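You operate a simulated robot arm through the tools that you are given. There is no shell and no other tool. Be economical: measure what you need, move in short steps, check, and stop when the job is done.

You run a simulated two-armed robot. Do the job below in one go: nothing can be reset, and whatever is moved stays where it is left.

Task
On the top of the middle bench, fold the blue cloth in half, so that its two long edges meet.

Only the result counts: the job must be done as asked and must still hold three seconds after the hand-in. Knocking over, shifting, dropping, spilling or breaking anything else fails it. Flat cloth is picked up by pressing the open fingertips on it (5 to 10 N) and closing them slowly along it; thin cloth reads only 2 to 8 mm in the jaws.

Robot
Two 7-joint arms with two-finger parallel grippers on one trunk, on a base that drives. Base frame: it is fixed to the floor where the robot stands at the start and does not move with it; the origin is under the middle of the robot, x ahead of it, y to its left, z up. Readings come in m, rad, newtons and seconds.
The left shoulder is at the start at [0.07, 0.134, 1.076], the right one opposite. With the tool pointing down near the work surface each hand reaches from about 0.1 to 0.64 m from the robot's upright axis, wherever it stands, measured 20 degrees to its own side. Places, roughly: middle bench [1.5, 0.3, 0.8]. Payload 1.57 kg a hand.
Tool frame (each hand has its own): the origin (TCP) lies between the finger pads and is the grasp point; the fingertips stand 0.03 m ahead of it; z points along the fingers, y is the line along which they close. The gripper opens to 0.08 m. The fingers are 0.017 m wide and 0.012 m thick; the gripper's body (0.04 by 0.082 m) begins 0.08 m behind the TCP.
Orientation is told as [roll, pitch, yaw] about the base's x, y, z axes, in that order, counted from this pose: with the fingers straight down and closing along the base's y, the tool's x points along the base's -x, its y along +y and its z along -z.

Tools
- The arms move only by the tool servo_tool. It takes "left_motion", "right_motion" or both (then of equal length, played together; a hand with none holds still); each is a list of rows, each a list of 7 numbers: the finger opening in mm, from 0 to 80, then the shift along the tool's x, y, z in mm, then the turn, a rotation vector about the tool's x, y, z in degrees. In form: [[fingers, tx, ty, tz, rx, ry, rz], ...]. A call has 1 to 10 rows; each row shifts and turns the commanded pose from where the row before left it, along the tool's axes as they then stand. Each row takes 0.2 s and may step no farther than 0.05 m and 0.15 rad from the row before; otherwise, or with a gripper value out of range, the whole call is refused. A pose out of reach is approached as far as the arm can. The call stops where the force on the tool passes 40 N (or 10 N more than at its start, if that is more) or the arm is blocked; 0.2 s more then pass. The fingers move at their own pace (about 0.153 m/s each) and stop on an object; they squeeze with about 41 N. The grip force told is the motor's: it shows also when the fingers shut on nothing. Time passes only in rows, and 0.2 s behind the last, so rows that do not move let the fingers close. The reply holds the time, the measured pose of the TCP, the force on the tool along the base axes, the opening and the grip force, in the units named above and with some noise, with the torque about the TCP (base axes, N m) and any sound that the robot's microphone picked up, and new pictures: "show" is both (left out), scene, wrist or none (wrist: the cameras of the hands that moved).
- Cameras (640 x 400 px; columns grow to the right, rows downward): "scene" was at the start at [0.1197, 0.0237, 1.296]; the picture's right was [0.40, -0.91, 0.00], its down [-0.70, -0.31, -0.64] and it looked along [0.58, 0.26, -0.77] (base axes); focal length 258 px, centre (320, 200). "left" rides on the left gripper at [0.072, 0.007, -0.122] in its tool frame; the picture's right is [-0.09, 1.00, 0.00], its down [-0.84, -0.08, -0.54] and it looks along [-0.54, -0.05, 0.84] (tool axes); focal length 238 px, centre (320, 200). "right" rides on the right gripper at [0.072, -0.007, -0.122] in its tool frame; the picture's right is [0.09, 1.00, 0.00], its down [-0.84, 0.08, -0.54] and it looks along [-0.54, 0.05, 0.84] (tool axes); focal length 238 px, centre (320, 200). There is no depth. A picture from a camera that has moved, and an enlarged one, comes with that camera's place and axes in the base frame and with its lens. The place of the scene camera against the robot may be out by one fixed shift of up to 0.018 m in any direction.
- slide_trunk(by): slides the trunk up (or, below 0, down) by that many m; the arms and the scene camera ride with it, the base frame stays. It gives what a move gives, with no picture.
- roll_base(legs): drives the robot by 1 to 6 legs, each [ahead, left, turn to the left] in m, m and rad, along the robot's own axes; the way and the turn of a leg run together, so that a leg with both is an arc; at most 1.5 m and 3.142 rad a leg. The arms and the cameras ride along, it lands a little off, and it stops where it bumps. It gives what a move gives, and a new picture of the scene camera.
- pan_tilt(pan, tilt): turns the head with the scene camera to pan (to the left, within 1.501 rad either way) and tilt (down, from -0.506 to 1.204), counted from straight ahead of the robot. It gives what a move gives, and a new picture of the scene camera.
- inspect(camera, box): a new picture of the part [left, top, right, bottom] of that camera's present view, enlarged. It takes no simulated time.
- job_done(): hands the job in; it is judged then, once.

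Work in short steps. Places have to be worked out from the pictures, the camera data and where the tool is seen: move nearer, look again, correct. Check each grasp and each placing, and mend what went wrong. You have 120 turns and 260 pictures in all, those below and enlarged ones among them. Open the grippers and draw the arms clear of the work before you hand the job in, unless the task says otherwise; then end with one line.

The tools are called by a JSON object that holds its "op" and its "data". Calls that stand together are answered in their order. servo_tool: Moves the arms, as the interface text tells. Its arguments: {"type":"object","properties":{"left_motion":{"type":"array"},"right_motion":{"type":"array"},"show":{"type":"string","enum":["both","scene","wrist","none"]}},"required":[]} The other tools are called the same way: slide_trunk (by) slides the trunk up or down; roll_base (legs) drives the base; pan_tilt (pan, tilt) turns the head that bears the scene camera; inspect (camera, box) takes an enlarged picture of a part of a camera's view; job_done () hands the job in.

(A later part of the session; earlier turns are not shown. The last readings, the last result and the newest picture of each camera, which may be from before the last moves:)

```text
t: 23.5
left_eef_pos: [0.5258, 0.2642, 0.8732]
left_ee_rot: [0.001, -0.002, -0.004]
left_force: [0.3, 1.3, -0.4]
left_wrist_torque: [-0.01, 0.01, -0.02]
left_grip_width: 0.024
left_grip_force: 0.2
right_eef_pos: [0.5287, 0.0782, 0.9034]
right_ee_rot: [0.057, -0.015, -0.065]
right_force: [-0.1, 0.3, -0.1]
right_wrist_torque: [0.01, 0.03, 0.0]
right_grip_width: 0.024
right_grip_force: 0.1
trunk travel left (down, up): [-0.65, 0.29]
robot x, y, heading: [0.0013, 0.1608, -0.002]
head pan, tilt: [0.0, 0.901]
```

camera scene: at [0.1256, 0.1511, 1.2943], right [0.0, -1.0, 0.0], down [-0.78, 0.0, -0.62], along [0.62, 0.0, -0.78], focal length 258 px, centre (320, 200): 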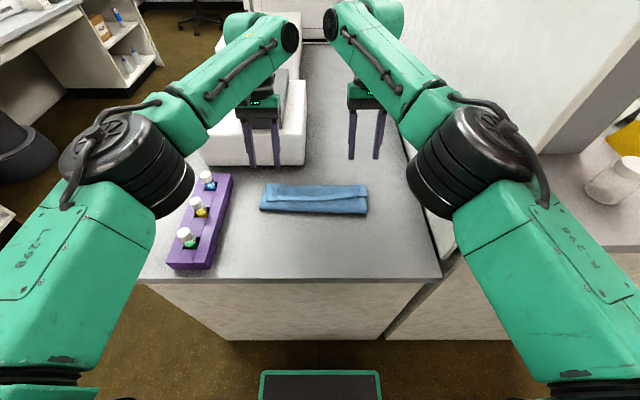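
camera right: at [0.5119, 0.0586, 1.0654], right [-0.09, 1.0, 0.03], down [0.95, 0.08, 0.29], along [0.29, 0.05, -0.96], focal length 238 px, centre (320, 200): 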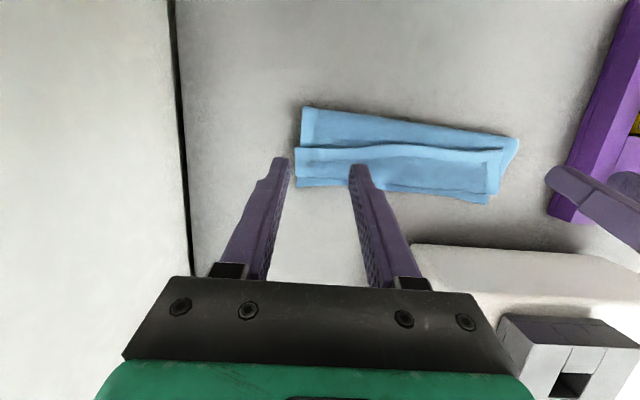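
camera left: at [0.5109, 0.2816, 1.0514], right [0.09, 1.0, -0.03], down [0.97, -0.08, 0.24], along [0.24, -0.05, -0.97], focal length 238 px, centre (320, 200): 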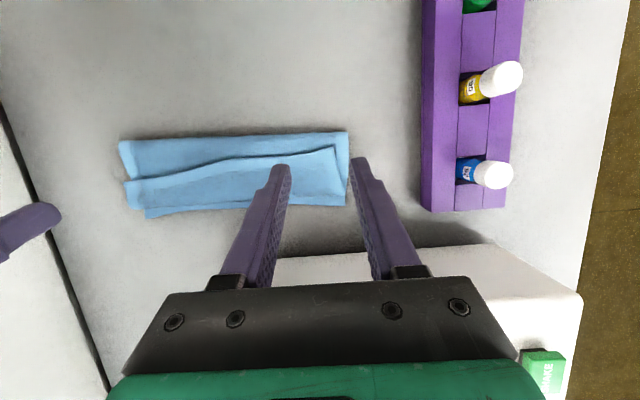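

{"op": "servo_tool", "data": {"left_motion": [[24, -5, 1, 0, 0, 0, 0], [24, 0, 0, 18, 0, 0, 0], [24, 0, 0, 18, 0, 0, 0], [24, 0, 0, 18, 0, 0, 0], [24, 0, 0, 0, 0, 0, 0]], "right_motion": [[24, -5, -2, 0, 3.3, 0.9, -3.7], [24, -6, -3, 28, 0, 0, 0], [24, -6, -3, 28, 0, 0, 0], [24, 0, 0, 28, 0, 0, 0], [24, 0, 0, 0, 0, 0, 0]]}}

```text
t: 24.7
left_eef_pos: [0.5303, 0.2656, 0.8209]
left_ee_rot: [0.001, -0.002, -0.004]
left_force: [0.2, 0.8, -0.7]
left_wrist_torque: [0.0, -0.02, -0.01]
left_grip_width: 0.024
left_grip_force: 0.0
right_eef_pos: [0.5453, 0.0687, 0.8175]
right_ee_rot: [-0.002, 0.0, 0.001]
right_force: [-0.4, 0.0, -0.9]
right_wrist_torque: [0.02, 0.01, 0.0]
right_grip_width: 0.0238
right_grip_force: 0.0
trunk travel left (down, up): [-0.65, 0.29]
robot x, y, heading: [-0.0001, 0.16, -0.001]
head pan, tilt: [0.0, 0.901]
camera scene: at [0.1249, 0.1515, 1.2944], right [0.0, -1.0, 0.0], down [-0.78, 0.0, -0.62], along [0.62, 0.0, -0.78], focal length 258 px, centre (320, 200)
camera right: at [0.4727, 0.0614, 0.9398], right [-0.09, 1.0, 0.0], down [0.84, 0.08, 0.54], along [0.54, 0.05, -0.84], focal length 238 px, centre (320, 200)
camera left: at [0.4572, 0.2714, 0.9425], right [0.1, 1.0, 0.0], down [0.84, -0.08, 0.54], along [0.54, -0.05, -0.84], focal length 238 px, centre (320, 200)
```

scene: 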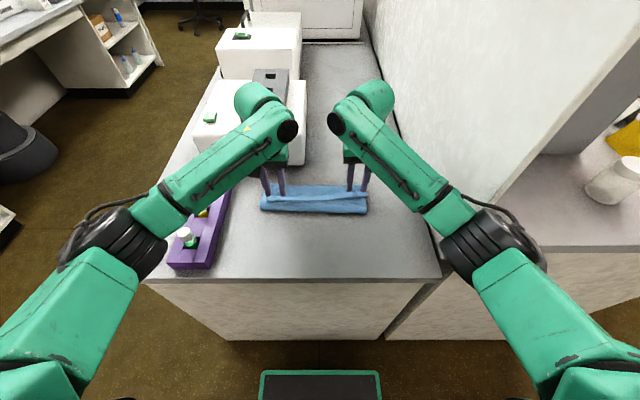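
right: 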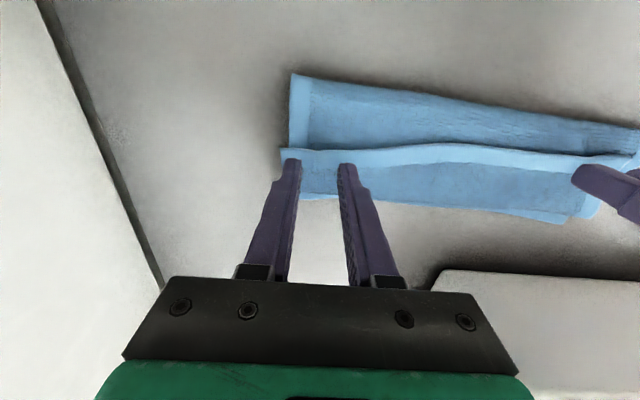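
left: 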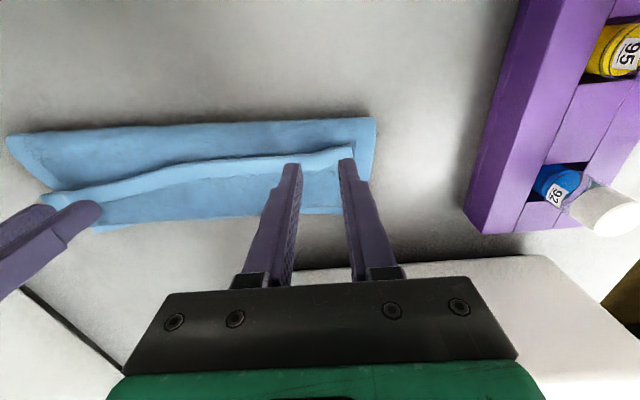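

{"op": "servo_tool", "data": {"left_motion": [[24, 0, 0, 8, 0, 0, 0], [24, 0, 0, 7, 0, 0, 0], [24, 0, 0, 3, 0, 0, 0], [24, 0, 0, 0, 0, 0, 0]], "right_motion": [[24, 0, 2, 8, 0, 0, 0], [24, 0, 0, 5, 0, 0, 0], [24, 0, 0, 2, 0, 0, 0], [24, 0, 0, 0, 0, 0, 0]], "show": "wrist"}}

```text
t: 25.7
left_eef_pos: [0.5313, 0.2668, 0.802]
left_ee_rot: [0.002, -0.002, -0.003]
left_force: [0.6, -0.3, 0.6]
left_wrist_torque: [0.01, 0.01, -0.02]
left_grip_width: 0.0238
left_grip_force: 0.1
right_eef_pos: [0.546, 0.0704, 0.8024]
right_ee_rot: [-0.002, 0.0, -0.001]
right_force: [0.4, 0.5, 0.6]
right_wrist_torque: [-0.01, -0.02, -0.04]
right_grip_width: 0.0242
right_grip_force: 0.0
trunk travel left (down, up): [-0.65, 0.29]
robot x, y, heading: [0.0029, 0.157, -0.005]
head pan, tilt: [0.0, 0.901]
camera right: at [0.4722, 0.0641, 0.9247], right [-0.09, 1.0, 0.0], down [0.84, 0.08, 0.54], along [0.54, 0.05, -0.84], focal length 238 px, centre (320, 200)
camera left: at [0.4575, 0.2714, 0.9246], right [0.1, 1.0, 0.0], down [0.84, -0.08, 0.54], along [0.54, -0.05, -0.84], focal length 238 px, centre (320, 200)
```

right: 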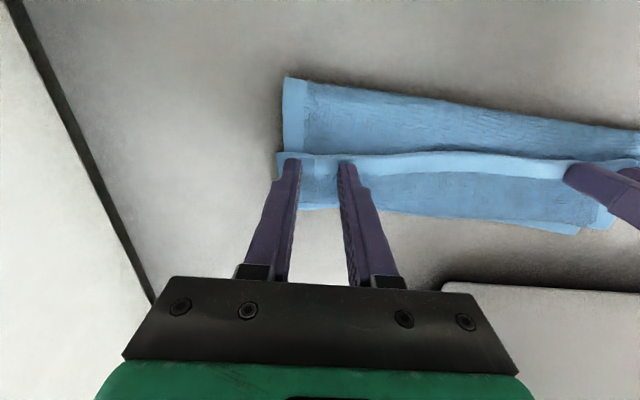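
left: 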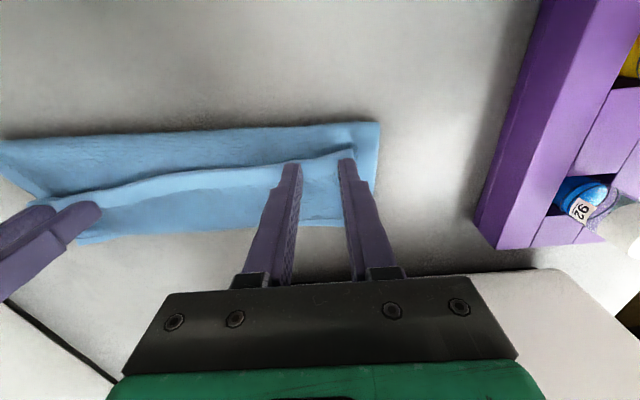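

{"op": "servo_tool", "data": {"left_motion": [[24, 0, -5, 1.5, 0, 0, 0], [24, 0, 0, 1.5, 0, 0, 0], [24, 0, 0, 1.5, 0, 0, 0], [24, 0, 0, 0, 0, 0, 0]], "right_motion": [[24, 0, 0, 1.5, 0, 0, 0], [24, 0, 0, 1.5, 0, 0, 0], [24, 0, 0, 1.5, 0, 0, 0], [24, 0, 0, 0, 0, 0, 0]], "show": "none"}}

```text
t: 26.7
left_eef_pos: [0.5294, 0.2609, 0.7984]
left_ee_rot: [0.001, -0.006, -0.003]
left_force: [2.0, 0.9, 7.3]
left_wrist_torque: [-0.01, -0.09, -0.03]
left_grip_width: 0.0238
left_grip_force: 0.1
right_eef_pos: [0.5432, 0.0705, 0.7998]
right_ee_rot: [-0.002, -0.003, 0.0]
right_force: [1.1, -0.5, 7.4]
right_wrist_torque: [-0.02, -0.05, -0.01]
right_grip_width: 0.0238
right_grip_force: 0.0
trunk travel left (down, up): [-0.65, 0.29]
robot x, y, heading: [0.0011, 0.1599, -0.001]
head pan, tilt: [0.0, 0.901]
```

About 7 N on each hand, so I'll close slowly.

{"op": "servo_tool", "data": {"left_motion": [[21, 0, 0, 0, 0, 0, 0], [18, 0, 0, 0, 0, 0, 0], [15, 0, 0, 0, 0, 0, 0], [12, 0, 0, 0, 0, 0, 0], [9, 0, 0, 0, 0, 0, 0], [6, 0, 0, 0, 0, 0, 0], [3, 0, 0, 0, 0, 0, 0], [0, 0, 0, 0, 0, 0, 0], [0, 0, 0, 0, 0, 0, 0], [0, 0, 0, -10, 0, 0, 0]], "right_motion": [[21, 0, 0, 0, 0, 0, 0], [18, 0, 0, 0, 0, 0, 0], [15, 0, 0, 0, 0, 0, 0], [12, 0, 0, 0, 0, 0, 0], [9, 0, 0, 0, 0, 0, 0], [6, 0, 0, 0, 0, 0, 0], [3, 0, 0, 0, 0, 0, 0], [0, 0, 0, 0, 0, 0, 0], [0, 0, 0, 0, 0, 0, 0], [0, 0, 0, -10, 0, 0, 0]], "show": "wrist"}}

```text
t: 28.9
left_eef_pos: [0.5306, 0.2609, 0.8071]
left_ee_rot: [0.002, 0.002, -0.005]
left_force: [0.3, -7.9, 0.0]
left_wrist_torque: [-0.28, 0.01, 0.02]
left_grip_width: 0.0038
left_grip_force: 24.3
right_eef_pos: [0.5457, 0.0712, 0.807]
right_ee_rot: [-0.001, 0.001, 0.001]
right_force: [-0.2, 8.2, -0.7]
right_wrist_torque: [0.21, 0.0, -0.06]
right_grip_width: 0.0039
right_grip_force: 25.0
trunk travel left (down, up): [-0.65, 0.29]
robot x, y, heading: [-0.0013, 0.1598, -0.0]
head pan, tilt: [0.0, 0.901]
camera right: at [0.4726, 0.0642, 0.9292], right [-0.09, 1.0, 0.0], down [0.84, 0.08, 0.54], along [0.54, 0.05, -0.84], focal length 238 px, centre (320, 200)
camera left: at [0.458, 0.2663, 0.9293], right [0.1, 1.0, 0.0], down [0.84, -0.08, 0.54], along [0.54, -0.05, -0.84], focal length 238 px, centre (320, 200)
```

right: 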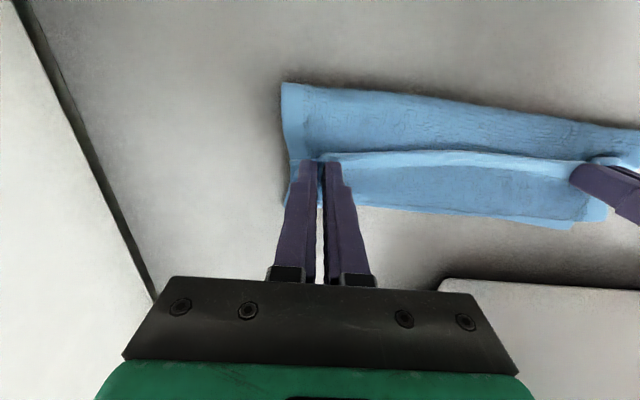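
left: 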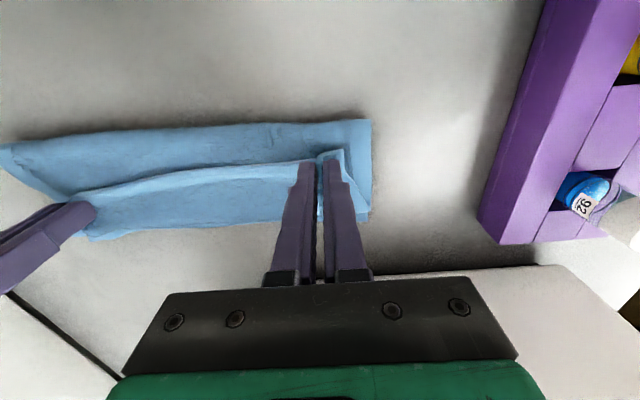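

Both hands hold one layer, reading 3.8 mm. I'll unfold back along the arc toward the near side.

{"op": "servo_tool", "data": {"left_motion": [[0, 2, 0, -20, 0, 0, 0], [0, 8, 0, -24, 0, 0, 0], [0, 14, 0, -22, 0, 0, 0], [0, 18, 0, -16, 0, 0, 0], [0, 20, 0, -6, 0, 0, 0], [0, 22, 0, 5, 0, 0, 0], [0, 22, 0, 16, 0, 0, 0], [0, 20, 0, 22, 0, 0, 0], [0, 18, 0, 26, 0, 0, 0], [0, 12, 0, 20, 0, 0, 0]], "right_motion": [[0, 4, 0, -20, 0, 0, 0], [0, 10, 0, -24, 0, 0, 0], [0, 16, 0, -22, 0, 0, 0], [0, 20, 0, -16, 0, 0, 0], [0, 22, 0, -6, 0, 0, 0], [0, 24, 0, 5, 0, 0, 0], [0, 23, 0, 16, 0, 0, 0], [0, 21, 0, 22, 0, 0, 0], [0, 19, 0, 26, 0, 0, 0], [0, 12, 0, 20, 0, 0, 0]]}}

```text
t: 31.1
left_eef_pos: [0.3744, 0.2621, 0.8069]
left_ee_rot: [-0.001, -0.005, -0.003]
left_force: [-0.8, -8.2, 0.3]
left_wrist_torque: [-0.27, -0.02, 0.01]
left_grip_width: 0.0036
left_grip_force: 24.5
right_eef_pos: [0.3735, 0.0711, 0.8065]
right_ee_rot: [-0.002, -0.001, -0.001]
right_force: [1.0, 8.7, -0.2]
right_wrist_torque: [0.27, -0.01, -0.07]
right_grip_width: 0.0037
right_grip_force: 24.5
trunk travel left (down, up): [-0.65, 0.29]
robot x, y, heading: [0.0019, 0.1582, -0.002]
head pan, tilt: [0.0, 0.901]
camera scene: at [0.1248, 0.1516, 1.2945], right [0.0, -1.0, 0.0], down [-0.78, 0.0, -0.62], along [0.62, 0.0, -0.78], focal length 258 px, centre (320, 200)
camera right: at [0.3008, 0.0645, 0.9288], right [-0.09, 1.0, 0.0], down [0.84, 0.08, 0.54], along [0.54, 0.05, -0.84], focal length 238 px, centre (320, 200)
camera left: at [0.301, 0.2673, 0.9289], right [0.1, 1.0, 0.0], down [0.83, -0.08, 0.54], along [0.54, -0.05, -0.84], focal length 238 px, centre (320, 200)
```

scene: 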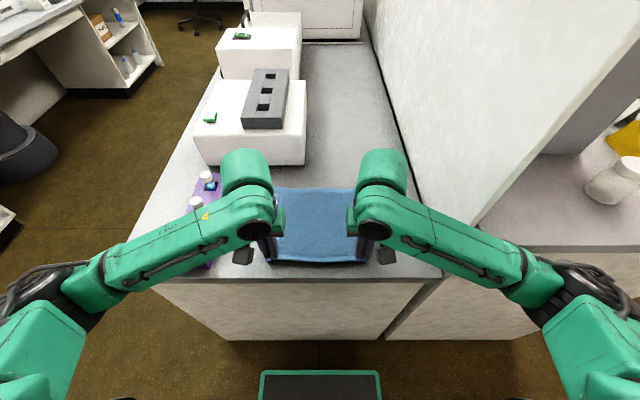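
right: 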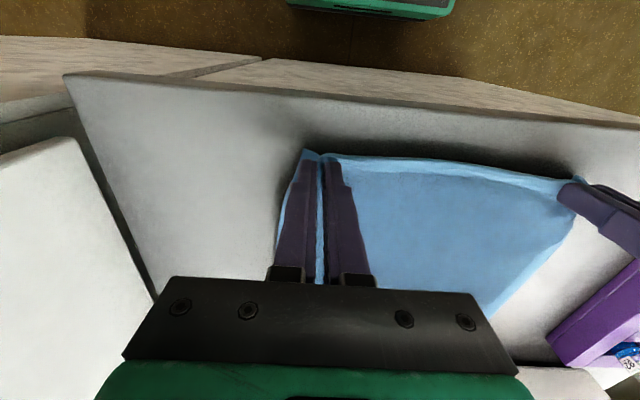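
left: 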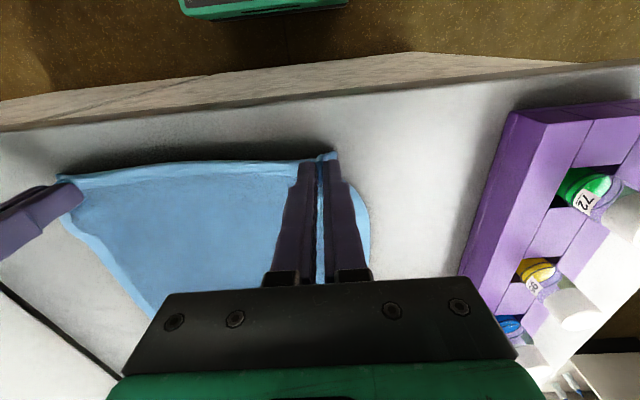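

The cloth is unfolded again. I'll lower the hem to the bench, release, lift away, and look.

{"op": "servo_tool", "data": {"left_motion": [[0, 0, 0, 7, 0, 0, 0], [10, 0, 0, 2, 0, 0, 0], [30, 0, 0, 0, 0, 0, 0], [30, 0, 0, 0, 0, 0, 0], [30, 0, 0, -15, 0, 0, 0], [30, 0, 0, -30, 0, 0, 0], [30, 0, 0, -40, 0, 0, 0], [30, 0, 0, 0, 0, 0, 0]], "right_motion": [[0, 0, 0, 7, 0, 0, 0], [10, 0, 0, 2, 0, 0, 0], [30, 0, 0, 0, 0, 0, 0], [30, 0, 0, 0, 0, 0, 0], [30, 0, 0, -15, 0, 0, 0], [30, 0, 0, -30, 0, 0, 0], [30, 0, 0, -40, 0, 0, 0], [30, 0, 0, 0, 0, 0, 0]]}}

```text
t: 32.9
left_eef_pos: [0.3743, 0.2613, 0.8823]
left_ee_rot: [0.001, -0.002, -0.003]
left_force: [0.4, -0.5, -0.8]
left_wrist_torque: [0.0, 0.03, 0.02]
left_grip_width: 0.0301
left_grip_force: 0.3
right_eef_pos: [0.3741, 0.071, 0.8839]
right_ee_rot: [-0.003, 0.0, 0.0]
right_force: [-0.5, -0.7, 1.3]
right_wrist_torque: [0.0, 0.0, 0.05]
right_grip_width: 0.0298
right_grip_force: 0.0
trunk travel left (down, up): [-0.65, 0.29]
robot x, y, heading: [-0.0019, 0.1578, 0.003]
head pan, tilt: [0.0, 0.901]
camera scene: at [0.1254, 0.1516, 1.2944], right [0.0, -1.0, 0.0], down [-0.78, 0.0, -0.62], along [0.62, 0.0, -0.78], focal length 258 px, centre (320, 200)
camera right: at [0.3007, 0.0647, 1.0056], right [-0.09, 1.0, 0.0], down [0.84, 0.08, 0.54], along [0.54, 0.05, -0.84], focal length 238 px, centre (320, 200)
camera left: at [0.3013, 0.2674, 1.0046], right [0.1, 1.0, 0.0], down [0.84, -0.08, 0.54], along [0.54, -0.05, -0.84], focal length 238 px, centre (320, 200)
```

scene: 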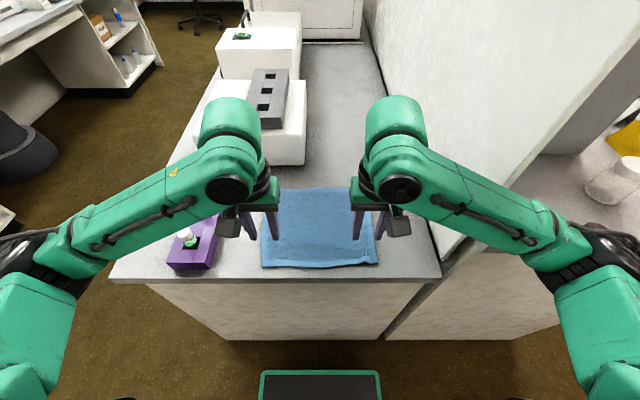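
right: 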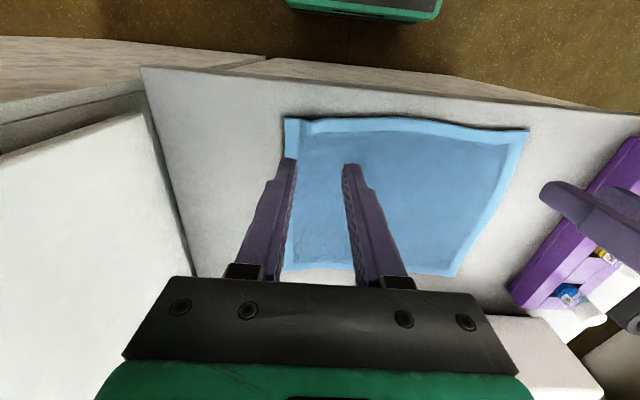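
left: 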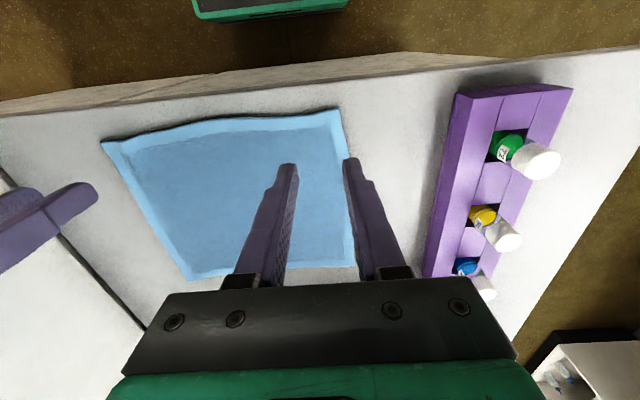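

The cloth is flat again, with corners FR (0.583, 0.039), FL (0.577, 0.296), NR (0.362, 0.034) and NL (0.352, 0.283). Before folding the far edge toward me, I'll check in free space that the wrists can tilt the fingers toward horizontal near x=0.37.

{"op": "servo_tool", "data": {"left_motion": [[30, 0, 0, 0, 0, -8, 0], [30, 0, 0, 0, 0, -8, 0], [30, 0, 0, 0, 0, -8, 0], [30, 0, 0, 0, 0, -8, 0], [30, 0, 0, 0, 0, -8, 0], [30, 0, 0, 0, 0, -8, 0], [30, 0, 0, 0, 0, -8, 0], [30, 0, 0, 0, 0, -8, 0], [30, 0, 0, 0, 0, -8, 0], [30, 0, 0, 0, 0, -8, 0]], "right_motion": [[30, 0, 0, 0, 0, -8, 0], [30, 0, 0, 0, 0, -8, 0], [30, 0, 0, 0, 0, -8, 0], [30, 0, 0, 0, 0, -8, 0], [30, 0, 0, 0, 0, -8, 0], [30, 0, 0, 0, 0, -8, 0], [30, 0, 0, 0, 0, -8, 0], [30, 0, 0, 0, 0, -8, 0], [30, 0, 0, 0, 0, -8, 0], [30, 0, 0, 0, 0, -8, 0]], "show": "scene"}}

```text
t: 35.1
left_eef_pos: [0.3956, 0.2615, 0.8725]
left_ee_rot: [0.008, -1.4, -0.014]
left_force: [0.4, -0.5, -0.5]
left_wrist_torque: [-0.03, 0.02, -0.02]
left_grip_width: 0.0298
left_grip_force: 0.0
left hand out of reach, approached as far as the arm can: row 2, 3, 4
right_eef_pos: [0.3932, 0.0764, 0.8741]
right_ee_rot: [-0.014, -1.396, 0.016]
right_force: [0.4, 1.0, -0.7]
right_wrist_torque: [0.01, 0.0, 0.01]
right_grip_width: 0.0301
right_grip_force: 0.2
right hand out of reach, approached as far as the arm can: row 3, 4
trunk travel left (down, up): [-0.65, 0.29]
robot x, y, heading: [-0.0009, 0.1638, -0.002]
head pan, tilt: [0.0, 0.901]
camera scene: at [0.1248, 0.1516, 1.2945], right [0.0, -1.0, 0.0], down [-0.78, 0.0, -0.62], along [0.62, 0.0, -0.78], focal length 258 px, centre (320, 200)
```

scene: 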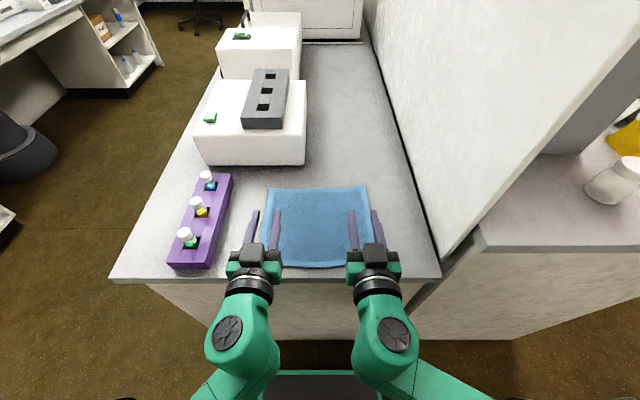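

Fingers reach about 80° tilt here. I'll also test the lower final height, which keeps the gripper bodies off the bench in front of its edge.

{"op": "servo_tool", "data": {"left_motion": [[10, 24, 0, -3, 0, 0, 0], [10, 24, 0, -3, 0, 0, 0], [10, 15, 0, -2, 0, 0, 0], [10, 0, 0, 0, 0, 0, 0]], "right_motion": [[10, 24, 0, -3, 0, 0, 0], [10, 24, 0, -3, 0, 0, 0], [10, 15, 0, -2, 0, 0, 0], [10, 0, 0, 0, 0, 0, 0]], "show": "scene"}}

```text
t: 36.1
left_eef_pos: [0.3787, 0.2621, 0.8101]
left_ee_rot: [0.007, -1.398, -0.013]
left_force: [0.2, 0.7, -1.1]
left_wrist_torque: [-0.01, 0.02, 0.02]
left_grip_width: 0.0102
left_grip_force: 0.2
right_eef_pos: [0.3751, 0.0769, 0.8127]
right_ee_rot: [-0.013, -1.396, 0.013]
right_force: [-0.4, 0.2, 0.1]
right_wrist_torque: [-0.01, 0.0, 0.0]
right_grip_width: 0.0099
right_grip_force: 0.1
trunk travel left (down, up): [-0.65, 0.29]
robot x, y, heading: [-0.0006, 0.1598, -0.0]
head pan, tilt: [0.0, 0.901]
camera scene: at [0.1251, 0.1515, 1.2944], right [0.0, -1.0, 0.0], down [-0.78, 0.0, -0.62], along [0.62, 0.0, -0.78], focal length 258 px, centre (320, 200)
```

scene: 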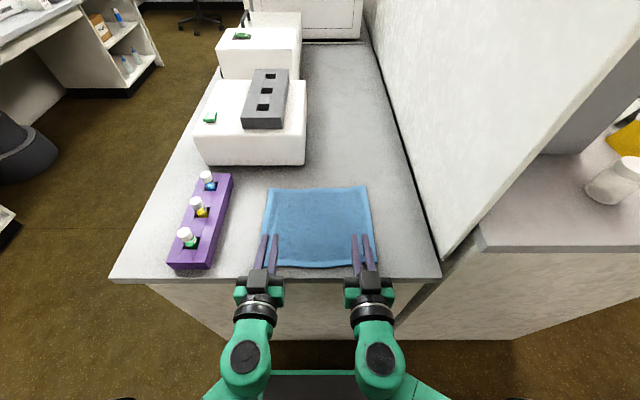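

{"op": "servo_tool", "data": {"left_motion": [[10, 6, 0, -16, 0, 0, 0], [10, 6, 0, -16, 0, -6, 0], [10, 0, 0, 0, 0, 0, 0]], "right_motion": [[10, 6, 0, -16, 0, 0, 0], [10, 6, 0, -16, 0, -6, 0], [10, 0, 0, 0, 0, 0, 0]], "show": "none"}}

```text
t: 36.9
left_eef_pos: [0.3445, 0.2624, 0.8054]
left_ee_rot: [0.021, -1.504, -0.024]
left_force: [-0.3, -0.3, -0.2]
left_wrist_torque: [-0.03, -0.01, 0.02]
left_grip_width: 0.0098
left_grip_force: 0.1
right_eef_pos: [0.3413, 0.0747, 0.8079]
right_ee_rot: [-0.027, -1.502, 0.029]
right_force: [-0.1, 0.6, 0.2]
right_wrist_torque: [0.0, -0.02, -0.02]
right_grip_width: 0.01
right_grip_force: 0.1
trunk travel left (down, up): [-0.65, 0.29]
robot x, y, heading: [0.0024, 0.1602, -0.004]
head pan, tilt: [0.0, 0.901]
```

The near-edge end pose is reachable at 86° tilt. Now I'll raise and rotate back toward vertical while moving to the far edge.

{"op": "servo_tool", "data": {"left_motion": [[24, -45, 0, 0, 0, 0, 0], [24, -45, 0, 0, 0, 0, 0], [24, -1.4, 0, 20, 0, 8, 0], [24, -4, 0, 19.6, 0, 8, 0], [24, -7, 0, 19, 0, 8, 0], [24, -9, 0, 17.7, 0, 8, 0], [24, -12, 0, 16, 0, 8, 0], [24, -14, 0, 14, 0, 8, 0], [24, -16, 0, 12, 0, 8, 0], [24, -17, 0, 10, 0, 8, 0]], "right_motion": [[24, -45, 0, 0, 0, 0, 0], [24, -45, 0, 0, 0, 0, 0], [24, -1.4, 0, 20, 0, 8, 0], [24, -4, 0, 19.6, 0, 8, 0], [24, -7, 0, 19, 0, 8, 0], [24, -9, 0, 17.7, 0, 8, 0], [24, -12, 0, 16, 0, 8, 0], [24, -14, 0, 14, 0, 8, 0], [24, -16, 0, 12, 0, 8, 0], [24, -17, 0, 10, 0, 8, 0]], "show": "none"}}

```text
t: 38.9
left_eef_pos: [0.4851, 0.3015, 0.8773]
left_ee_rot: [0.148, -0.55, -0.046]
left_force: [0.5, -0.1, 0.2]
left_wrist_torque: [0.02, 0.03, 0.04]
left_grip_width: 0.0241
left_grip_force: 0.1
right_eef_pos: [0.4841, 0.0223, 0.8738]
right_ee_rot: [-0.203, -0.547, 0.054]
right_force: [-1.3, 0.4, 0.3]
right_wrist_torque: [0.0, -0.02, 0.01]
right_grip_width: 0.024
right_grip_force: 0.0
trunk travel left (down, up): [-0.65, 0.29]
robot x, y, heading: [0.0011, 0.1592, 0.002]
head pan, tilt: [0.0, 0.901]
stopped in row 9 (right hand): the arm was blocked; the commanded pose is now the measured one
```

{"op": "inspect", "data": {"camera": "scene", "box": [0, 0, 640, 400]}}

```text
1.00 times, centred on (320, 200) of scene (not enlarged: the box is as wide or as high as the picture)
camera zoom: at [0.1275, 0.1516, 1.2942], right [0.0, -1.0, 0.0], down [-0.78, 0.0, -0.62], along [0.62, 0.0, -0.78], focal length 258 px, centre (320, 200)
```

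zoom: 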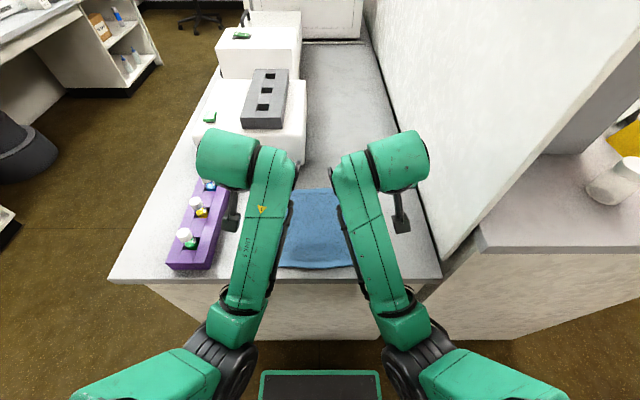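

The wrists are passing an awkward region. I'll continue rotating to vertical a little higher and read the result.

{"op": "servo_tool", "data": {"left_motion": [[24, 0, 0, -25, 8.5, 0, 0], [24, 0, 0, -10, 0, 8, 0], [24, 0, 0, 0, 0, 8, 0], [24, 0, 0, 0, 0, 8, 0], [24, 0, 0, 0, 0, 7, 0], [24, 0, 0, 0, 0, 0, 0]], "right_motion": [[24, 0, 0, -25, -8.5, 0, 0], [24, 0, 0, -10, -3, 8, 0], [24, 0, 0, 0, 0, 8, 0], [24, 0, 0, 0, 0, 8, 0], [24, 0, 0, 0, 0, 7, 0], [24, 0, 0, 0, 0, 0, 0]], "show": "scene"}}

```text
t: 39.5
left_eef_pos: [0.4784, 0.3606, 0.884]
left_ee_rot: [0.192, -0.425, -0.052]
left_force: [0.5, -0.5, -0.1]
left_wrist_torque: [0.0, 0.05, -0.02]
left_grip_width: 0.024
left_grip_force: 0.1
left hand out of reach, approached as far as the arm can: row 2, 3
right_eef_pos: [0.4776, -0.0379, 0.8796]
right_ee_rot: [-0.204, -0.423, 0.059]
right_force: [0.5, -0.4, -0.3]
right_wrist_torque: [0.02, 0.03, 0.02]
right_grip_width: 0.0242
right_grip_force: 0.0
right hand out of reach, approached as far as the arm can: row 2, 3
trunk travel left (down, up): [-0.65, 0.29]
robot x, y, heading: [0.0004, 0.1571, 0.003]
head pan, tilt: [0.0, 0.901]
stopped in row 3 (left hand): the arm was blocked; the commanded pose is now the measured one
camera scene: at [0.1282, 0.1511, 1.294], right [0.0, -1.0, 0.0], down [-0.79, 0.0, -0.62], along [0.62, 0.0, -0.79], focal length 258 px, centre (320, 200)
```

scene: 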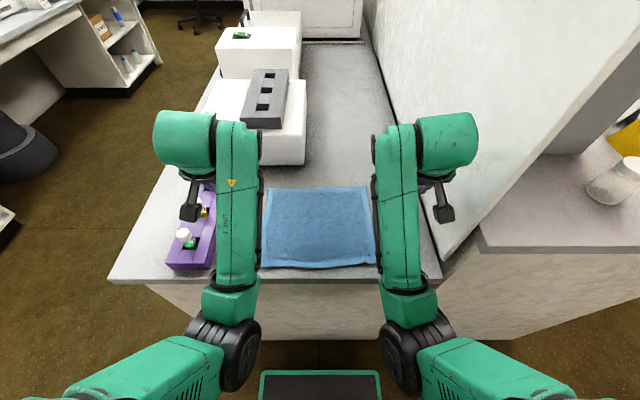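

The left hand is drifting over the rack, so I'll lift both and bring them back inward.

{"op": "servo_tool", "data": {"left_motion": [[24, -16, 0, -36, 0, 0, 0], [24, -14, -20, -30, 0, 0, 0], [24, 0, -30, 0, 0, 0, 0], [24, 0, -30, 0, 0, 0, 0], [24, 0, 0, 0, 0, 0, 0]], "right_motion": [[24, -16, 0, -36, 0, 0, 0], [24, -14, 20, -30, 0, 0, 0], [24, 0, 30, 0, 0, 0, 0], [24, 0, 30, 0, 0, 0, 0], [24, 0, 0, 0, 0, 0, 0]], "show": "scene"}}

```text
t: 40.0
left_eef_pos: [0.4854, 0.3947, 0.9206]
left_ee_rot: [0.322, -0.424, -0.041]
left_force: [0.6, 0.5, 0.3]
left_wrist_torque: [-0.01, 0.02, 0.01]
left_grip_width: 0.024
left_grip_force: 0.1
left hand out of reach, approached as far as the arm can: row 1, 2
right_eef_pos: [0.4834, -0.0705, 0.9174]
right_ee_rot: [-0.344, -0.419, 0.049]
right_force: [1.5, 0.0, 0.6]
right_wrist_torque: [-0.03, 0.04, -0.01]
right_grip_width: 0.0231
right_grip_force: 0.0
right hand out of reach, approached as far as the arm can: row 1, 2
trunk travel left (down, up): [-0.65, 0.29]
robot x, y, heading: [0.0014, 0.1579, -0.001]
head pan, tilt: [0.0, 0.901]
stopped in row 2 (right hand): the arm was blocked; the commanded pose is now the measured one
camera scene: at [0.1262, 0.1511, 1.2943], right [0.0, -1.0, 0.0], down [-0.78, 0.0, -0.62], along [0.62, 0.0, -0.78], focal length 258 px, centre (320, 200)
```

scene: 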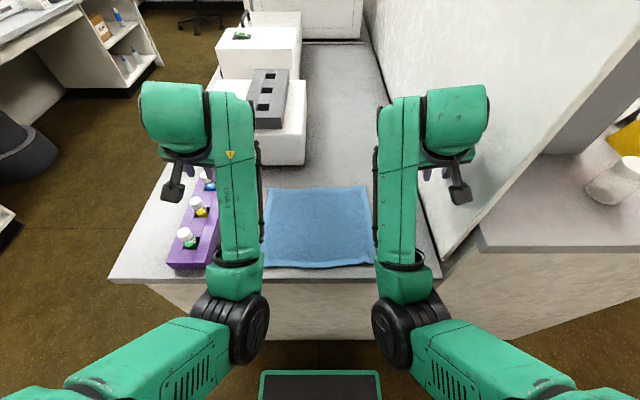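

These joint branches don't reach vertical here. I'll go back the way I came, toward a horizontal tilt and nearer the robot, then rotate at x≈0.37 where the earlier transition worked.

{"op": "servo_tool", "data": {"left_motion": [[24, 10, -10, -5, 4, -8, 0], [24, 10, -20, -5, 4, -8, 0], [24, 10, -20, -10, 4, -8, 0], [24, 5, -20, -10, 4, -8, 0], [24, 0, -20, -10, 2, -8, 0], [24, 0, -20, -10, 0, -8, 0], [24, 0, -15, -10, 0, -5, 0], [24, 0, 0, 0, 0, 0, 0]], "right_motion": [[24, 10, 10, -5, -4, -8, 0], [24, 10, 20, -5, -4, -8, 0], [24, 10, 20, -10, -4, -8, 0], [24, 5, 20, -10, -4, -8, 0], [24, 0, 20, -10, -2, -8, 0], [24, 0, 20, -10, 0, -8, 0], [24, 0, 15, -10, 0, -5, 0], [24, 0, 0, 0, 0, 0, 0]], "show": "scene"}}

```text
refused: row 1 steps farther than a row can; nothing moved
```

{"op": "servo_tool", "data": {"left_motion": [[24, 10, -10, -5, 4, -7, 0], [24, 10, -20, -5, 4, -7, 0], [24, 10, -20, -10, 4, -7, 0], [24, 5, -20, -10, 4, -7, 0], [24, 0, -20, -10, 2, -8, 0], [24, 0, -20, -10, 0, -8, 0], [24, 0, -15, -10, 0, -8, 0], [24, 0, 0, 0, 0, 0, 0]], "right_motion": [[24, 10, 10, -5, -4, -7, 0], [24, 10, 20, -5, -4, -7, 0], [24, 10, 20, -10, -4, -7, 0], [24, 5, 20, -10, -4, -7, 0], [24, 0, 20, -10, -2, -8, 0], [24, 0, 20, -10, 0, -8, 0], [24, 0, 15, -10, 0, -8, 0], [24, 0, 0, 0, 0, 0, 0]], "show": "scene"}}

```text
t: 40.6
left_eef_pos: [0.4898, 0.3924, 1.0127]
left_ee_rot: [0.369, -0.871, -0.169]
left_force: [0.0, 1.0, 0.0]
left_wrist_torque: [0.03, 0.01, -0.04]
left_grip_width: 0.0242
left_grip_force: 0.0
right_eef_pos: [0.4897, -0.0677, 1.0087]
right_ee_rot: [-0.391, -0.86, 0.18]
right_force: [-0.9, 0.1, -0.8]
right_wrist_torque: [-0.02, -0.02, 0.02]
right_grip_width: 0.0239
right_grip_force: 0.1
trunk travel left (down, up): [-0.65, 0.29]
robot x, y, heading: [0.0026, 0.1566, -0.001]
head pan, tilt: [0.0, 0.901]
stopped in row 3 (left hand): the arm was blocked; the commanded pose is now the measured one
camera scene: at [0.1236, 0.1513, 1.2946], right [0.0, -1.0, 0.0], down [-0.78, 0.0, -0.62], along [0.62, 0.0, -0.78], focal length 258 px, centre (320, 200)
```

scene: 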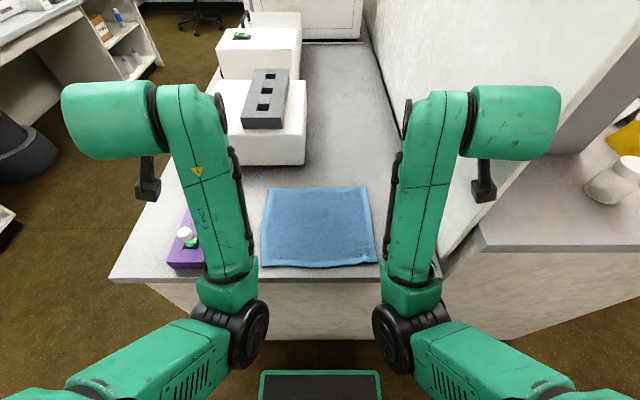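

Safe height now (z≈1.0). I'll hold a moment, then use smaller steps.

{"op": "servo_tool", "data": {"left_motion": [[24, 0, 0, 0, 0, 0, 0], [24, 0, -8, 0, 3, 0, 0], [24, 0, -8, 0, 3, 0, 0], [24, 0, -8, 0, 3, 0, 0], [24, 0, -8, 0, 3, 0, 0], [24, 0, -8, 0, 3, 0, 0], [24, 0, -8, 0, 3, 0, 0], [24, 0, 0, 0, 0, 0, 0]], "right_motion": [[24, 0, 0, 0, 0, 0, 0], [24, 0, 8, 0, -3, 0, 0], [24, 0, 8, 0, -3, 0, 0], [24, 0, 8, 0, -3, 0, 0], [24, 0, 8, 0, -3, 0, 0], [24, 0, 8, 0, -3, 0, 0], [24, 0, 8, 0, -3, 0, 0], [24, 0, 0, 0, 0, 0, 0]], "show": "none"}}

```text
t: 42.6
left_eef_pos: [0.492, 0.3697, 1.0055]
left_ee_rot: [0.17, -0.857, -0.208]
left_force: [0.4, -0.3, 0.4]
left_wrist_torque: [-0.01, 0.03, -0.01]
left_grip_width: 0.0239
left_grip_force: 0.1
right_eef_pos: [0.4929, -0.0467, 1.0003]
right_ee_rot: [-0.202, -0.847, 0.227]
right_force: [-0.3, 0.6, -0.6]
right_wrist_torque: [0.03, 0.01, 0.01]
right_grip_width: 0.0238
right_grip_force: 0.1
trunk travel left (down, up): [-0.65, 0.29]
robot x, y, heading: [-0.0, 0.1597, -0.003]
head pan, tilt: [0.0, 0.901]
stopped in row 8 (left hand): the arm was blocked; the commanded pose is now the measured one
```

{"op": "servo_tool", "data": {"left_motion": [[24, 6, -8, -8, 2, -4, 0], [24, 6, -8, -8, 2, -4, 0], [24, 6, -8, -9, 0, -4, 0], [24, 5, -8, -9, 0, -4, 0], [24, 5, -8, -9, 0, -4, 0], [24, 5, -8, -9, 0, -4, 0], [24, 4, -8, -9, 0, 0, 0], [24, 3, -8, -9, 0, 0, 0], [24, 3, -5, -9, 0, 0, 0], [24, 0, 0, 0, 0, 0, 0]], "right_motion": [[24, 6, 8, -8, -2, -4, 0], [24, 6, 8, -8, -2, -4, 0], [24, 6, 8, -9, 0, -4, 0], [24, 5, 8, -9, 0, -4, 0], [24, 5, 8, -9, 0, -4, 0], [24, 5, 8, -9, 0, -4, 0], [24, 4, 8, -9, 0, 0, 0], [24, 3, 8, -9, 0, 0, 0], [24, 3, 5, -9, 0, 0, 0], [24, 0, 0, 0, 0, 0, 0]], "show": "scene"}}

```text
t: 43.4
left_eef_pos: [0.472, 0.3666, 1.0831]
left_ee_rot: [0.406, -1.204, -0.461]
left_force: [0.0, 0.5, 0.5]
left_wrist_torque: [-0.01, 0.0, -0.01]
left_grip_width: 0.0242
left_grip_force: 0.2
left hand out of reach, approached as far as the arm can: row 3
right_eef_pos: [0.4735, -0.0425, 1.0802]
right_ee_rot: [-0.454, -1.192, 0.504]
right_force: [-0.2, 0.4, 0.1]
right_wrist_torque: [0.03, 0.03, -0.01]
right_grip_width: 0.0236
right_grip_force: 0.1
trunk travel left (down, up): [-0.65, 0.29]
robot x, y, heading: [0.0028, 0.1574, 0.002]
head pan, tilt: [0.0, 0.901]
stopped in row 3 (right hand): the arm was blocked; the commanded pose is now the measured one
camera scene: at [0.1241, 0.1517, 1.2945], right [0.0, -1.0, 0.0], down [-0.78, 0.0, -0.62], along [0.62, 0.0, -0.78], focal length 258 px, centre (320, 200)
```

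scene: 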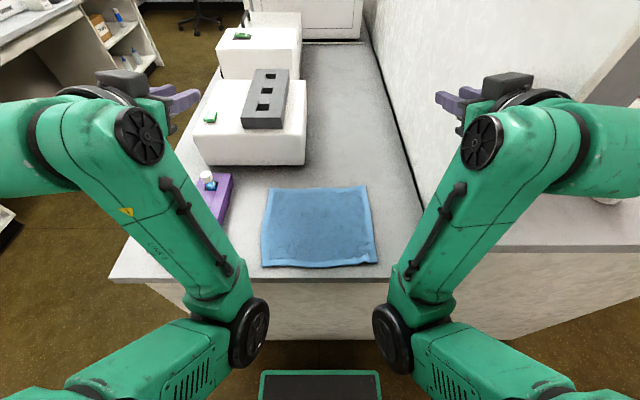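

Orientation is actually a clean ~71° tilt. I'll translate back toward (0.40, 0.27, 0.97).

{"op": "servo_tool", "data": {"left_motion": [[24, 13.6, -9, -2.6, 0, 0, 0], [24, 13.6, -9, -2.6, 0, 0, 0], [24, 13.6, -9, -2.6, 0, 0, 0], [24, 13.6, -9, -2.6, 0, 0, 0], [24, 13.6, -9, -2.6, 0, 0, 0], [24, 13.6, -9, -2.6, 0, 0, 0], [24, 13.6, -9, -2.6, 0, 0, 0], [24, 13.6, -9, -2.6, 0, 0, 0], [24, 0, 0, 0, 0, 0, 0]], "right_motion": [[24, 13.6, 10, -2.6, 0, 0, 0], [24, 13.6, 10, -2.6, 0, 0, 0], [24, 13.6, 10, -2.6, 0, 0, 0], [24, 13.6, 10, -2.6, 0, 0, 0], [24, 13.6, 10, -2.6, 0, 0, 0], [24, 13.6, 10, -2.6, 0, 0, 0], [24, 13.6, 10, -2.6, 0, 0, 0], [24, 13.6, 10, -2.6, 0, 0, 0], [24, 0, 0, 0, 0, 0, 0]], "show": "scene"}}

```text
t: 44.0
left_eef_pos: [0.4666, 0.3812, 1.1103]
left_ee_rot: [0.853, -1.221, -0.811]
left_force: [0.7, 0.4, 0.0]
left_wrist_torque: [0.02, -0.02, -0.02]
left_grip_width: 0.024
left_grip_force: 0.0
left hand out of reach, approached as far as the arm can: row 2
right_eef_pos: [0.466, -0.0579, 1.1037]
right_ee_rot: [-0.907, -1.185, 0.847]
right_force: [-0.1, 0.5, -0.1]
right_wrist_torque: [0.03, 0.02, 0.03]
right_grip_width: 0.0238
right_grip_force: 0.1
right hand out of reach, approached as far as the arm can: row 2
trunk travel left (down, up): [-0.65, 0.29]
robot x, y, heading: [0.0031, 0.1603, -0.006]
head pan, tilt: [0.0, 0.901]
stopped in row 2 (right hand): the arm was blocked; the commanded pose is now the measured one
camera scene: at [0.1251, 0.1516, 1.2944], right [0.0, -1.0, 0.0], down [-0.78, 0.0, -0.62], along [0.62, 0.0, -0.78], focal length 258 px, centre (320, 200)
```

scene: 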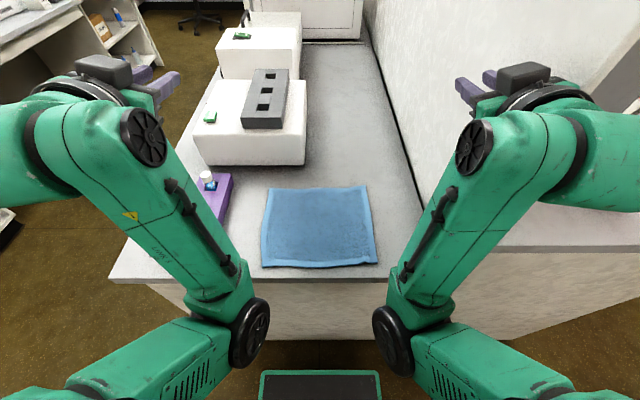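

The elbows appear to have swung low in front of the bench, which blocks forward motion. I'll back the base away 0.35 m to get free space and reset the arms there.

{"op": "roll_base", "data": {"legs": [[-0.35, 0, 0]]}}

```text
t: 46.2
left_eef_pos: [0.1147, 0.3811, 1.1097]
left_ee_rot: [0.847, -1.22, -0.806]
left_force: [-0.3, 0.1, -0.7]
left_wrist_torque: [0.0, 0.02, 0.03]
left_grip_width: 0.0242
left_grip_force: 0.1
right_eef_pos: [0.1156, -0.0569, 1.1026]
right_ee_rot: [-0.905, -1.182, 0.849]
right_force: [1.5, 0.0, 0.1]
right_wrist_torque: [0.0, -0.02, -0.03]
right_grip_width: 0.0238
right_grip_force: 0.1
trunk travel left (down, up): [-0.65, 0.29]
robot x, y, heading: [-0.3496, 0.1573, 0.003]
head pan, tilt: [0.0, 0.901]
camera scene: at [-0.2256, 0.1518, 1.2944], right [0.0, -1.0, 0.0], down [-0.78, 0.0, -0.62], along [0.62, 0.0, -0.78], focal length 258 px, centre (320, 200)
```

scene: 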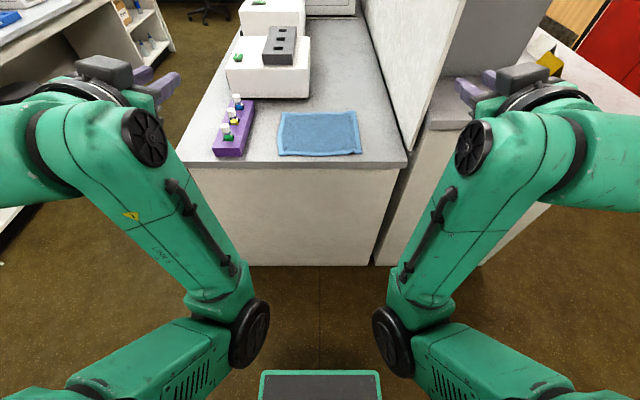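

{"op": "servo_tool", "data": {"left_motion": [[24, 0, 0, 0, 0, 8, 0], [24, 0, 0, 0, 0, 8, 0], [24, 0, 0, 0, 0, 8, 0], [24, 0, 0, 0, 0, 8, 0], [24, 0, 0, 0, 0, 8, 0], [24, 0, 0, 0, 0, 8, 0], [24, 0, 0, 0, 0, 8, 0], [24, 0, 0, 0, 0, 8, 0], [24, 0, 0, 0, 0, 8, 0], [24, 0, 0, 0, 0, 0, 0]], "right_motion": [[24, 0, 0, 0, 0, 8, 0], [24, 0, 0, 0, 0, 8, 0], [24, 0, 0, 0, 0, 8, 0], [24, 0, 0, 0, 0, 8, 0], [24, 0, 0, 0, 0, 8, 0], [24, 0, 0, 0, 0, 8, 0], [24, 0, 0, 0, 0, 8, 0], [24, 0, 0, 0, 0, 8, 0], [24, 0, 0, 0, 0, 8, 0], [24, 0, 0, 0, 0, 0, 0]], "show": "scene"}}

```text
t: 48.4
left_eef_pos: [0.1997, 0.4135, 1.0702]
left_ee_rot: [0.261, -0.073, -0.009]
left_force: [-0.2, -0.1, -0.3]
left_wrist_torque: [0.02, -0.03, -0.04]
left_grip_width: 0.0239
left_grip_force: 0.1
left hand out of reach, approached as far as the arm can: row 3, 4, 5, 6, 7
right_eef_pos: [0.2017, -0.0943, 1.0605]
right_ee_rot: [-0.303, -0.063, 0.0]
right_force: [0.6, 0.4, 0.3]
right_wrist_torque: [0.02, 0.01, 0.0]
right_grip_width: 0.0241
right_grip_force: 0.0
right hand out of reach, approached as far as the arm can: row 3, 4, 5, 6, 7, 8
trunk travel left (down, up): [-0.65, 0.29]
robot x, y, heading: [-0.3487, 0.1592, 0.001]
head pan, tilt: [0.0, 0.901]
camera scene: at [-0.2258, 0.1518, 1.2944], right [0.0, -1.0, 0.0], down [-0.78, 0.0, -0.62], along [0.62, 0.0, -0.78], focal length 258 px, centre (320, 200)
```

scene: 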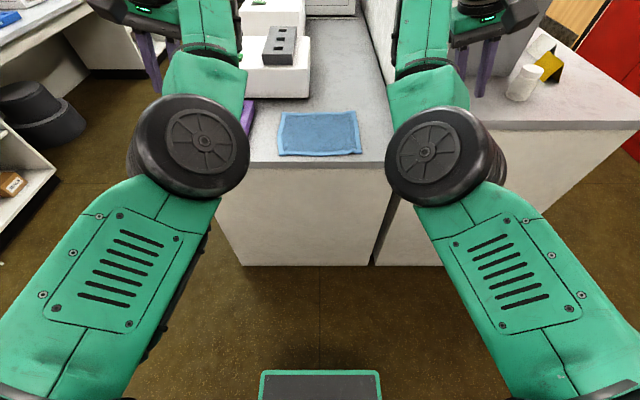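

The arms are back near vertical in free space. I'll remove the remaining roll and bring the hands nearer to the body before returning to the bench. The new plan is to stand the hem up, then re-pinch its upright edge from above with fingers closing along x, so it can be laid over without curling.

{"op": "servo_tool", "data": {"left_motion": [[24, 0, 0, 0, 7.5, 0, 0], [24, 0, 0, 0, 7.5, 4, 0], [24, 20, -14, 5, 0, 0, 0], [24, 20, -14, 5, 0, 0, 0], [24, 20, -14, 10, 0, 0, 0], [24, 20, -14, 10, 0, 0, 0], [24, 20, -14, 10, 0, 0, 0], [24, 20, -14, 10, 0, 0, 0], [24, 20, -14, 10, 0, 0, 0], [24, 0, 0, 0, 0, 0, 0]], "right_motion": [[24, 0, 0, 0, -8, 0, 0], [24, 0, 0, 0, -7.5, 3.5, 0], [24, 20, 14, 5, 0, 0, 0], [24, 20, 14, 5, 0, 0, 0], [24, 20, 14, 10, 0, 0, 0], [24, 20, 14, 10, 0, 0, 0], [24, 20, 14, 10, 0, 0, 0], [24, 20, 14, 10, 0, 0, 0], [24, 20, 14, 10, 0, 0, 0], [24, 0, 0, 0, 0, 0, 0]], "show": "scene"}}

```text
t: 50.6
left_eef_pos: [0.1794, 0.3999, 1.0644]
left_ee_rot: [0.0, -0.004, -0.002]
left_force: [0.2, 0.3, -0.3]
left_wrist_torque: [-0.02, -0.01, 0.0]
left_grip_width: 0.0239
left_grip_force: 0.1
left hand out of reach, approached as far as the arm can: row 4, 5, 6, 7, 8, 9
right_eef_pos: [0.1884, -0.0855, 1.0555]
right_ee_rot: [-0.033, -0.002, -0.003]
right_force: [0.3, 0.1, 0.2]
right_wrist_torque: [0.0, 0.01, -0.01]
right_grip_width: 0.0241
right_grip_force: 0.0
right hand out of reach, approached as far as the arm can: row 3, 4, 5, 6, 7, 8, 9
trunk travel left (down, up): [-0.65, 0.29]
robot x, y, heading: [-0.3492, 0.1605, 0.003]
head pan, tilt: [0.0, 0.901]
camera scene: at [-0.2255, 0.1518, 1.2944], right [0.0, -1.0, 0.0], down [-0.78, 0.0, -0.62], along [0.62, 0.0, -0.78], focal length 258 px, centre (320, 200)
```

scene: 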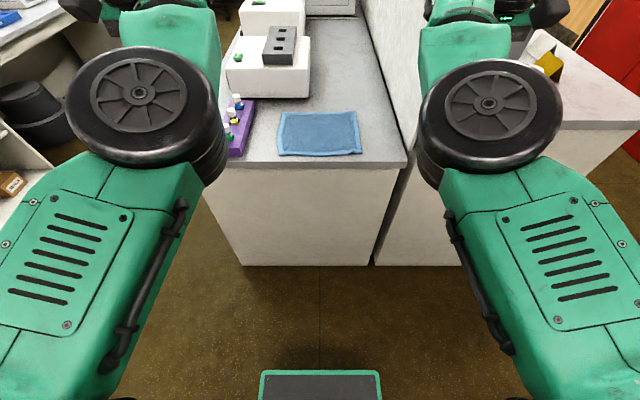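

{"op": "servo_tool", "data": {"left_motion": [[24, 0, 0, 20, 0, 0, 0], [24, 0, 0, 20, 0, 0, 0], [24, 0, 0, 20, 0, 0, 0], [24, 0, 0, 20, 0, 0, 0], [24, 0, 0, 20, 0, 0, 0], [24, 0, 0, 20, 0, 0, 0], [24, 0, 0, 20, 0, 0, 0], [24, 0, 0, 20, 0, 0, 0], [24, 0, 0, 0, 0, 0, 0]], "right_motion": [[24, 0, 0, 20, 0, 0, 0], [24, 0, 0, 20, 0, 0, 0], [24, 0, 0, 20, 0, 0, 0], [24, 0, 0, 20, 0, 0, 0], [24, 0, 0, 20, 0, 0, 0], [24, 0, 0, 20, 0, 0, 0], [24, 0, 0, 20, 0, 0, 0], [24, 0, 0, 20, 0, 0, 0], [24, 0, 0, 0, 0, 0, 0]], "show": "scene"}}

```text
t: 52.6
left_eef_pos: [0.1826, 0.4199, 0.9116]
left_ee_rot: [-0.001, -0.004, -0.003]
left_force: [0.0, -0.2, -0.4]
left_wrist_torque: [-0.05, -0.01, 0.05]
left_grip_width: 0.024
left_grip_force: 0.0
left hand out of reach, approached as far as the arm can: row 1, 2, 4
right_eef_pos: [0.1917, -0.0914, 0.8958]
right_ee_rot: [-0.032, -0.006, -0.002]
right_force: [0.5, 0.6, 0.3]
right_wrist_torque: [0.03, -0.02, 0.01]
right_grip_width: 0.024
right_grip_force: 0.0
right hand out of reach, approached as far as the arm can: row 3
trunk travel left (down, up): [-0.65, 0.29]
robot x, y, heading: [-0.3498, 0.1561, 0.005]
head pan, tilt: [0.0, 0.901]
camera scene: at [-0.2259, 0.1518, 1.2945], right [0.0, -1.0, 0.0], down [-0.78, 0.0, -0.62], along [0.62, 0.0, -0.78], focal length 258 px, centre (320, 200)
```

scene: 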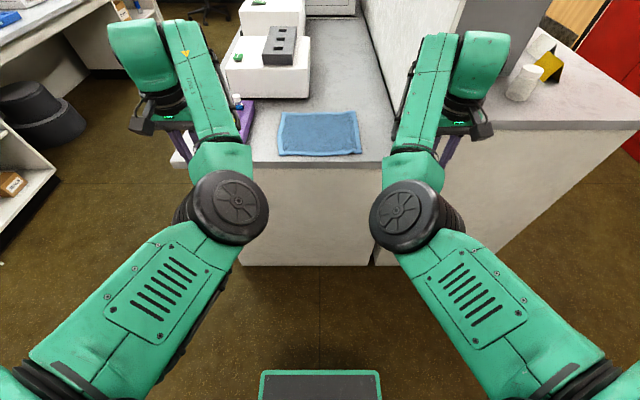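

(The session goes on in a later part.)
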